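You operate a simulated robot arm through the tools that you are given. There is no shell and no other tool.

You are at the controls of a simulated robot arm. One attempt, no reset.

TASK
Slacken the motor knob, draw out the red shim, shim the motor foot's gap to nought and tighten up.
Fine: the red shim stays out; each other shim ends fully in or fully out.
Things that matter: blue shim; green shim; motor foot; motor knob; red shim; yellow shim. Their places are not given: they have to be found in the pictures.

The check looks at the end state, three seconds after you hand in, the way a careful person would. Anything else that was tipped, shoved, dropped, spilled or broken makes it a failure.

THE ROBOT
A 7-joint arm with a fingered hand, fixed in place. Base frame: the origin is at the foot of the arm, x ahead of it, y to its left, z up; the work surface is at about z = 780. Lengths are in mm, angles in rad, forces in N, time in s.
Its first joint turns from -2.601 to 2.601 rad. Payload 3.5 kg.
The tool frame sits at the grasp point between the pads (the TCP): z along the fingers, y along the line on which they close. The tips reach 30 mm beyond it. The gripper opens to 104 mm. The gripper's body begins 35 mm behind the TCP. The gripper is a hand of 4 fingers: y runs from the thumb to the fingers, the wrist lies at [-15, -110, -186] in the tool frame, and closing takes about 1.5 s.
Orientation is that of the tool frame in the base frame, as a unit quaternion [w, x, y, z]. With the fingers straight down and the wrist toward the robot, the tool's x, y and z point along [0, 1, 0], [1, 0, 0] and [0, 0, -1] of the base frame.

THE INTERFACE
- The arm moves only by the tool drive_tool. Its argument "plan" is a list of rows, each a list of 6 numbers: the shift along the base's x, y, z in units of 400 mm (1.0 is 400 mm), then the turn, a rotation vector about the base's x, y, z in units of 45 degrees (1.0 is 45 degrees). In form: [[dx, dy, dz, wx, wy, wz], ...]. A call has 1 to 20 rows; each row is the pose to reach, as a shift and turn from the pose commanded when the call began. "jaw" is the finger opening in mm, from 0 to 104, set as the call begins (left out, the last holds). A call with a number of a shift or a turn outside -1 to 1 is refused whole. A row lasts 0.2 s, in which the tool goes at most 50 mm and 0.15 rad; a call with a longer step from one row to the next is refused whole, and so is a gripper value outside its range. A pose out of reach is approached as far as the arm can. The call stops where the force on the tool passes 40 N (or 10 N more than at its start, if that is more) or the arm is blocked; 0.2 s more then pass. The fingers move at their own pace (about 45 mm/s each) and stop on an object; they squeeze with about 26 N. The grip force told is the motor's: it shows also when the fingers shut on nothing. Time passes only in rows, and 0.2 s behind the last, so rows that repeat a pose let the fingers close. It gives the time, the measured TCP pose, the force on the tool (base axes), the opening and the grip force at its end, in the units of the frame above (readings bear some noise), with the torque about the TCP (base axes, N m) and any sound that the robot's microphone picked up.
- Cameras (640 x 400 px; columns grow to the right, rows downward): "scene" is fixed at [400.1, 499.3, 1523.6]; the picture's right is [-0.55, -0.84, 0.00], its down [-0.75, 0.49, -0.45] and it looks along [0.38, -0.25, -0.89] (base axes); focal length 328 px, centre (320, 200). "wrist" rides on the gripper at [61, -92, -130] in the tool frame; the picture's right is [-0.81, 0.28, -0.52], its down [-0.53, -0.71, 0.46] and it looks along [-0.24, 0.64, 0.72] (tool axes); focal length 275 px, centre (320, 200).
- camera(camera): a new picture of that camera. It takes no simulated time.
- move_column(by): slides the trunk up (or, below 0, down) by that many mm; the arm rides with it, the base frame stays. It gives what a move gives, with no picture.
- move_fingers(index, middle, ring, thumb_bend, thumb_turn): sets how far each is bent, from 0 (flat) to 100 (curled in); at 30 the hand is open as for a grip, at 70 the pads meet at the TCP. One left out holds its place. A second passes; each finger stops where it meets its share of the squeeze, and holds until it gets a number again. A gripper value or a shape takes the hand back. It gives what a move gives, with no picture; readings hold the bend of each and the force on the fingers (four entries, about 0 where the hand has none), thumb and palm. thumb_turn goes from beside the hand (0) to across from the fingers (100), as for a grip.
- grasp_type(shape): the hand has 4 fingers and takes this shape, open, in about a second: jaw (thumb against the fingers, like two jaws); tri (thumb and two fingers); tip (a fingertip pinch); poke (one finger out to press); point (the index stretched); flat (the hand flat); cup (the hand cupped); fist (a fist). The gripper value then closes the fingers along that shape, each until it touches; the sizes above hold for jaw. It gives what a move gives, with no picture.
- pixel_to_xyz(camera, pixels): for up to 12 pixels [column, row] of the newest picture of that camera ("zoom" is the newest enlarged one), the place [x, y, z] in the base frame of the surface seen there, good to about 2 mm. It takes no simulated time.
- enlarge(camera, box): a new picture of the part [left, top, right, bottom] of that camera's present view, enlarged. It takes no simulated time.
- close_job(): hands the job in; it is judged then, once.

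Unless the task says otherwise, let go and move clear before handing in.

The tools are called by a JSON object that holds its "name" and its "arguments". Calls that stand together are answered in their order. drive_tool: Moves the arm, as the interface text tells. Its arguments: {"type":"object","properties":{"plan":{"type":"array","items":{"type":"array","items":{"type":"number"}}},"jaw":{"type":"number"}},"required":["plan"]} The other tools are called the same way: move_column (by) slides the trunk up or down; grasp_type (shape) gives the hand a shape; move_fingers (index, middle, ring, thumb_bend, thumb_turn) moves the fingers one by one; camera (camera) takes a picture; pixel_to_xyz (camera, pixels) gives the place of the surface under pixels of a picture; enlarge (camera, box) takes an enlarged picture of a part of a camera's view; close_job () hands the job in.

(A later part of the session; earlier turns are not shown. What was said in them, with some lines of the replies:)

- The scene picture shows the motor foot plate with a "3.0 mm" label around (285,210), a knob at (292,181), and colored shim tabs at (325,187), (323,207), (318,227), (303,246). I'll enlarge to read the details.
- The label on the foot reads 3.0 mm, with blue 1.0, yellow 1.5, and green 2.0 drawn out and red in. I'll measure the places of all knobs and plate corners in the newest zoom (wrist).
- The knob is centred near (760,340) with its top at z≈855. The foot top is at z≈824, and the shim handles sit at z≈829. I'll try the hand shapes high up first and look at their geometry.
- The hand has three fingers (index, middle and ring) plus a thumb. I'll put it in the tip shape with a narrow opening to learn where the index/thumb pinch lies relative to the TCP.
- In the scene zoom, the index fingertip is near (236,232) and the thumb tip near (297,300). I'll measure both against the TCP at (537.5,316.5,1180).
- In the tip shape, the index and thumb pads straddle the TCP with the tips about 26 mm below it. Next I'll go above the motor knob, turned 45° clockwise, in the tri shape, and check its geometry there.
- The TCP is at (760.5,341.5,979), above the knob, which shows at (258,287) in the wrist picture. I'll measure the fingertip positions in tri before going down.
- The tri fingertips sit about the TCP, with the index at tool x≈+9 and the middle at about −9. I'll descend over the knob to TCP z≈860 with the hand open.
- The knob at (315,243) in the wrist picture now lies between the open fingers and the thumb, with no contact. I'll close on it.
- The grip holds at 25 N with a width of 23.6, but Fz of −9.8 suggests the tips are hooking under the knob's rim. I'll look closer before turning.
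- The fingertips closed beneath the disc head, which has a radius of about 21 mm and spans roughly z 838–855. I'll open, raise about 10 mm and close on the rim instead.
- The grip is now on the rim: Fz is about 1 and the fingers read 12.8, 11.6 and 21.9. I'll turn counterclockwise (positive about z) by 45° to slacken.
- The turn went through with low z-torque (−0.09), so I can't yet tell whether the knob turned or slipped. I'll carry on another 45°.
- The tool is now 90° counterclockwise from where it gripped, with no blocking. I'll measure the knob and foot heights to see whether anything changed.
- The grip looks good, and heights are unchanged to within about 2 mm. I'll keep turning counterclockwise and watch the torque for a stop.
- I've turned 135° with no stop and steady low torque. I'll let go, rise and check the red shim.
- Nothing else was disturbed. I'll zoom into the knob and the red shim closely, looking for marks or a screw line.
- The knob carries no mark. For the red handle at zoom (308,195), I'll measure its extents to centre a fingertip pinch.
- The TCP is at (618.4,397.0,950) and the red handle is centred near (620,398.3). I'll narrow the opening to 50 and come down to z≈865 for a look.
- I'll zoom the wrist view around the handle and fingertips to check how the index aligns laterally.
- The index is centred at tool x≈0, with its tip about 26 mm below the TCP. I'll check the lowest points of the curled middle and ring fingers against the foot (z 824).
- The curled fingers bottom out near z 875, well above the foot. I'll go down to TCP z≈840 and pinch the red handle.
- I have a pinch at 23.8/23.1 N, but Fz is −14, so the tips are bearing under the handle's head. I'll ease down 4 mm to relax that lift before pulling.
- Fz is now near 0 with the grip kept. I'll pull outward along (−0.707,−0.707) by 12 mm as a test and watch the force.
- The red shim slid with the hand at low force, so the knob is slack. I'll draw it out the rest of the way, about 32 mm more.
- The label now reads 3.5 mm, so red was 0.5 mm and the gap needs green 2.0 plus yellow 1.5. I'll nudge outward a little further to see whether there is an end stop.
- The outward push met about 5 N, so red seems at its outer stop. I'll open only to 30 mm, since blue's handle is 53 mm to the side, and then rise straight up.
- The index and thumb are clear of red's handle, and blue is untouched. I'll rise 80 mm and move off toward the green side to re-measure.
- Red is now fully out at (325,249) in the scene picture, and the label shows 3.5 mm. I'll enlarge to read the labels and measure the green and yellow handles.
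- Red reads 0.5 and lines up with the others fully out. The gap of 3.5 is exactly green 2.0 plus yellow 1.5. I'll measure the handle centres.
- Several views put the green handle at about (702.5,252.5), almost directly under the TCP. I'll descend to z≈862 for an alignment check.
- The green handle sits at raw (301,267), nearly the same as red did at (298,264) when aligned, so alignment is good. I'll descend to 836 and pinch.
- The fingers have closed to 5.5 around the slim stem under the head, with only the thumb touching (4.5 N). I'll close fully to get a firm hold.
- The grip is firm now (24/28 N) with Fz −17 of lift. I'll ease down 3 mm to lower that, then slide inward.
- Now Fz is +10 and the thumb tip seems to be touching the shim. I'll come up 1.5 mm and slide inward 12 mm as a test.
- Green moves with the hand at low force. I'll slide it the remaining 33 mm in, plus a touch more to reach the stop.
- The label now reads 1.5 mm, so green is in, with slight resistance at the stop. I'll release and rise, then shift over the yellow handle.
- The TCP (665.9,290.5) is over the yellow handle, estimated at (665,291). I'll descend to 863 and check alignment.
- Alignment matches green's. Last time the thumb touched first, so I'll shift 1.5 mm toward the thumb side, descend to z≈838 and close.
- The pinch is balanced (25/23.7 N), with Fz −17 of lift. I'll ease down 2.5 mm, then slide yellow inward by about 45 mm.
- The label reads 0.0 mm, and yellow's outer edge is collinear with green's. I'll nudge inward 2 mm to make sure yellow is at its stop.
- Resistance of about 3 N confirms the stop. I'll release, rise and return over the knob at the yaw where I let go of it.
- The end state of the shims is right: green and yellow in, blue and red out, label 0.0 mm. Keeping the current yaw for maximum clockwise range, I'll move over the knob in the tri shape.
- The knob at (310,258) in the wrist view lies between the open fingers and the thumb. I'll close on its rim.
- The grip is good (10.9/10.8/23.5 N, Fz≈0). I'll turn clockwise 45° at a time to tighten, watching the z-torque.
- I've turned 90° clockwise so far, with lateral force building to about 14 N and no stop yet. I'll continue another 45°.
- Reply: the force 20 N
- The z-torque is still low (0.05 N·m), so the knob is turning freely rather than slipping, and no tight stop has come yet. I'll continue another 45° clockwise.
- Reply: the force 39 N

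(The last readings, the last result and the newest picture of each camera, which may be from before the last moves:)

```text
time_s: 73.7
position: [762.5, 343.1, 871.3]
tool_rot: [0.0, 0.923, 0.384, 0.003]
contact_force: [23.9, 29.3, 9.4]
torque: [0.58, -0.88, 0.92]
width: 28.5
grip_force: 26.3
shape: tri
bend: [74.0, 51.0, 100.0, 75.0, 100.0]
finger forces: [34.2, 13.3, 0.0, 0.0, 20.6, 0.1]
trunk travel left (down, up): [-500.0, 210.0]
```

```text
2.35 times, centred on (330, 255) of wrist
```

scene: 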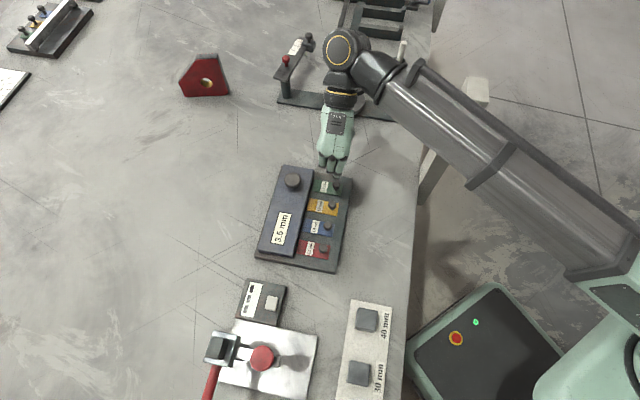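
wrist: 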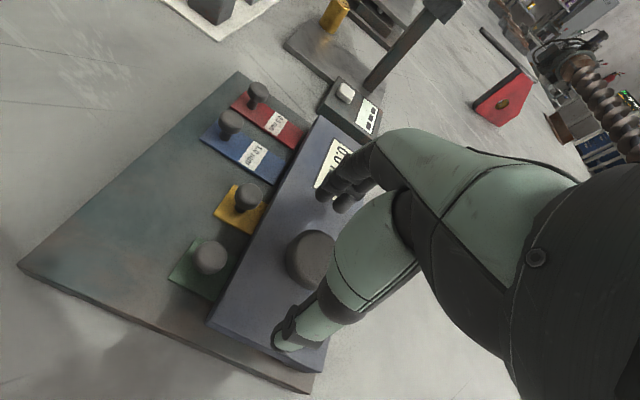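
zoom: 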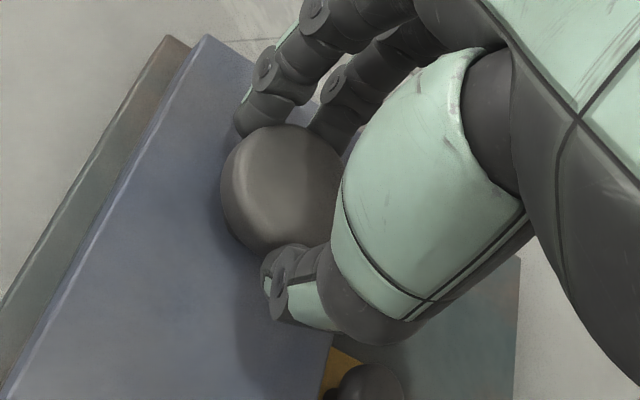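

The z-torque has jumped to 0.92 N·m, so the knob has come up hard against its tight stop. I'll release and rise clear.

{"name": "drive_tool", "arguments": {"plan": [[0, 0, 0, 0, 0, 0], [0, 0, 0, 0, 0, 0], [0, 0, 0, 0, 0, 0], [0, 0, 0, 0, 0, 0], [0, 0, 0, 0, 0, 0], [0, 0, 0.04, 0, 0, 0], [0, 0, 0.1, 0, 0, 0], [0, 0, 0.2, 0, 0, 0], [0, 0, 0.3, 0, 0, 0], [0, 0, 0.3, 0, 0, 0]], "jaw": 95}}

{"name": "drive_tool", "arguments": {"plan": [[-0.05, 0, 0.05, 0, 0, 0.1], [-0.1, 0, 0.1, 0, 0, 0.2], [-0.15, 0, 0.15, 0, 0, 0.3], [-0.2, 0, 0.2, 0, 0, 0.4], [-0.25, 0, 0.25, 0, 0, 0.5], [-0.3, 0, 0.3, 0, 0, 0.6], [-0.36, 0, 0.36, 0, 0, 0.7], [-0.42, 0, 0.4, 0, 0, 0.8], [-0.48, 0, 0.45, 0, 0, 0.9], [-0.52, 0, 0.48, 0, 0, 1.0], [-0.52, 0, 0.48, 0, 0, 1.0]]}}

{"name": "camera", "arguments": {"camera": "scene"}}

{"name": "enlarge", "arguments": {"camera": "scene", "box": [240, 150, 360, 280]}}

{"name": "enlarge", "arguments": {"camera": "wrist", "box": [140, 170, 310, 320]}}

```text
time_s: 75.9
position: [760.5, 339.8, 992.6]
tool_rot: [0.0, 0.924, 0.383, 0.0]
contact_force: [-0.1, 0.6, -0.2]
torque: [-0.04, 0.01, 0.05]
width: 94.8
grip_force: 0.0
shape: tri
bend: [29.0, 32.0, 99.0, 33.0, 98.0]
finger forces: [0.1, 0.0, 0.1, 0.0, 0.0, 0.0]
trunk travel left (down, up): [-500.0, 210.0]
```

```text
time_s: 78.3
position: [552.5, 339.2, 1183.6]
tool_rot: [0.0, 0.706, 0.708, 0.001]
contact_force: [0.0, -0.3, -0.7]
torque: [-0.01, 0.0, 0.0]
width: 94.9
grip_force: 0.1
shape: tri
bend: [29.0, 32.0, 99.0, 33.0, 98.0]
finger forces: [0.1, 0.0, 0.1, 0.0, 0.1, 0.1]
trunk travel left (down, up): [-500.0, 210.0]
```

```text
taken
```

scene: 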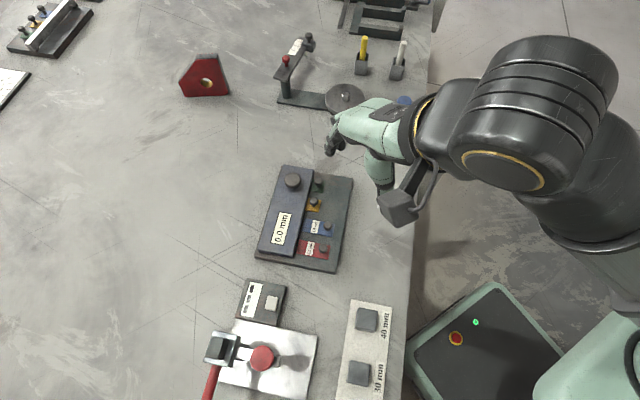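

```text
3.08 times, centred on (300, 215) of scene
```

zoom: 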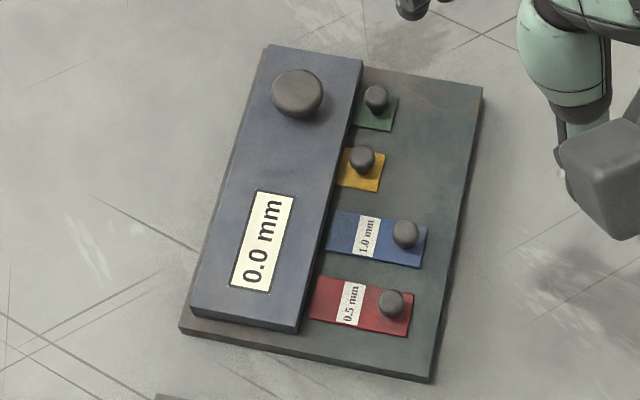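

```text
2.67 times, centred on (225, 245) of wrist
```

zoom: 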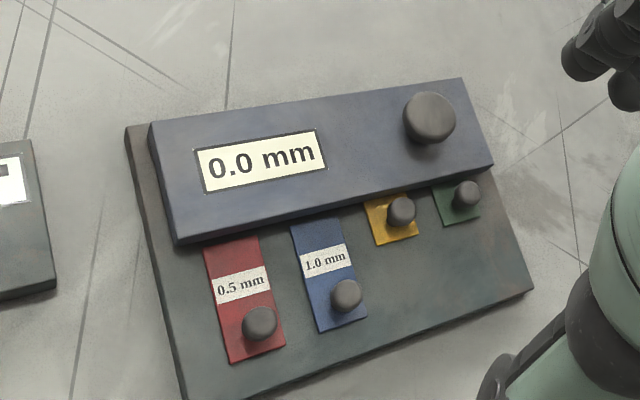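

The label reads 0.0 mm, green and yellow are in, blue and red are out, and the surroundings look unchanged. I'll do a last measurement of the handle positions before handing in.

{"name": "pixel_to_xyz", "arguments": {"camera": "scene", "pixels": [[325, 248], [327, 225], [314, 201], [319, 181], [292, 180]]}}

{"name": "pixel_to_xyz", "arguments": {"camera": "zoom", "pixels": [[260, 320], [346, 292], [401, 208], [467, 192], [282, 342], [364, 314], [416, 233], [478, 213]]}}

```text
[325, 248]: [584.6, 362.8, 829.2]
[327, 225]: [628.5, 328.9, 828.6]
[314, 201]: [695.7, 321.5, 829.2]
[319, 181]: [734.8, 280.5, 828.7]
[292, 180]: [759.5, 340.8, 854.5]
```

```text
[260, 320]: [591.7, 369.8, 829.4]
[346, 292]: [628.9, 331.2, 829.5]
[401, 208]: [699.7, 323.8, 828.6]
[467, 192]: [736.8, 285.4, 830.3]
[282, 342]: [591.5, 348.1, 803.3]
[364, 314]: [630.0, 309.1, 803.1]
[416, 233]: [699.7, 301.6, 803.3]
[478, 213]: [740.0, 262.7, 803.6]
```

The corner edges match: red and blue are equally out (x+y ≈ 939), and yellow and green are equally in (≈ 1001–1003). The knob ended against its tight stop and the hand is clear, so I'm handing in.

{"name": "close_job", "arguments": {}}

```text
The job is handed in.
```

The job is handed in: the motor foot's gap reads 0.0 mm and the knob is tightened up again.

- **Knob:** I slackened it about 135° counterclockwise. At the end I turned it clockwise until it came up hard against its stop, at about 0.9 N·m.
- **Red shim:** It is drawn fully out. It turned out to be 0.5 mm, and with it out the foot's label went from 3.0 to 3.5 mm.
- **Other shims:** Green (2.0 mm) and yellow (1.5 mm) are pushed fully in, which makes up the 3.5 mm. Blue (1.0 mm) was left fully out.

In the last pictures the shims line up in their two rows and nothing else looks moved. The knob has no mark on it, so I judged how far it turned from the torque and from the red shim sliding freely.
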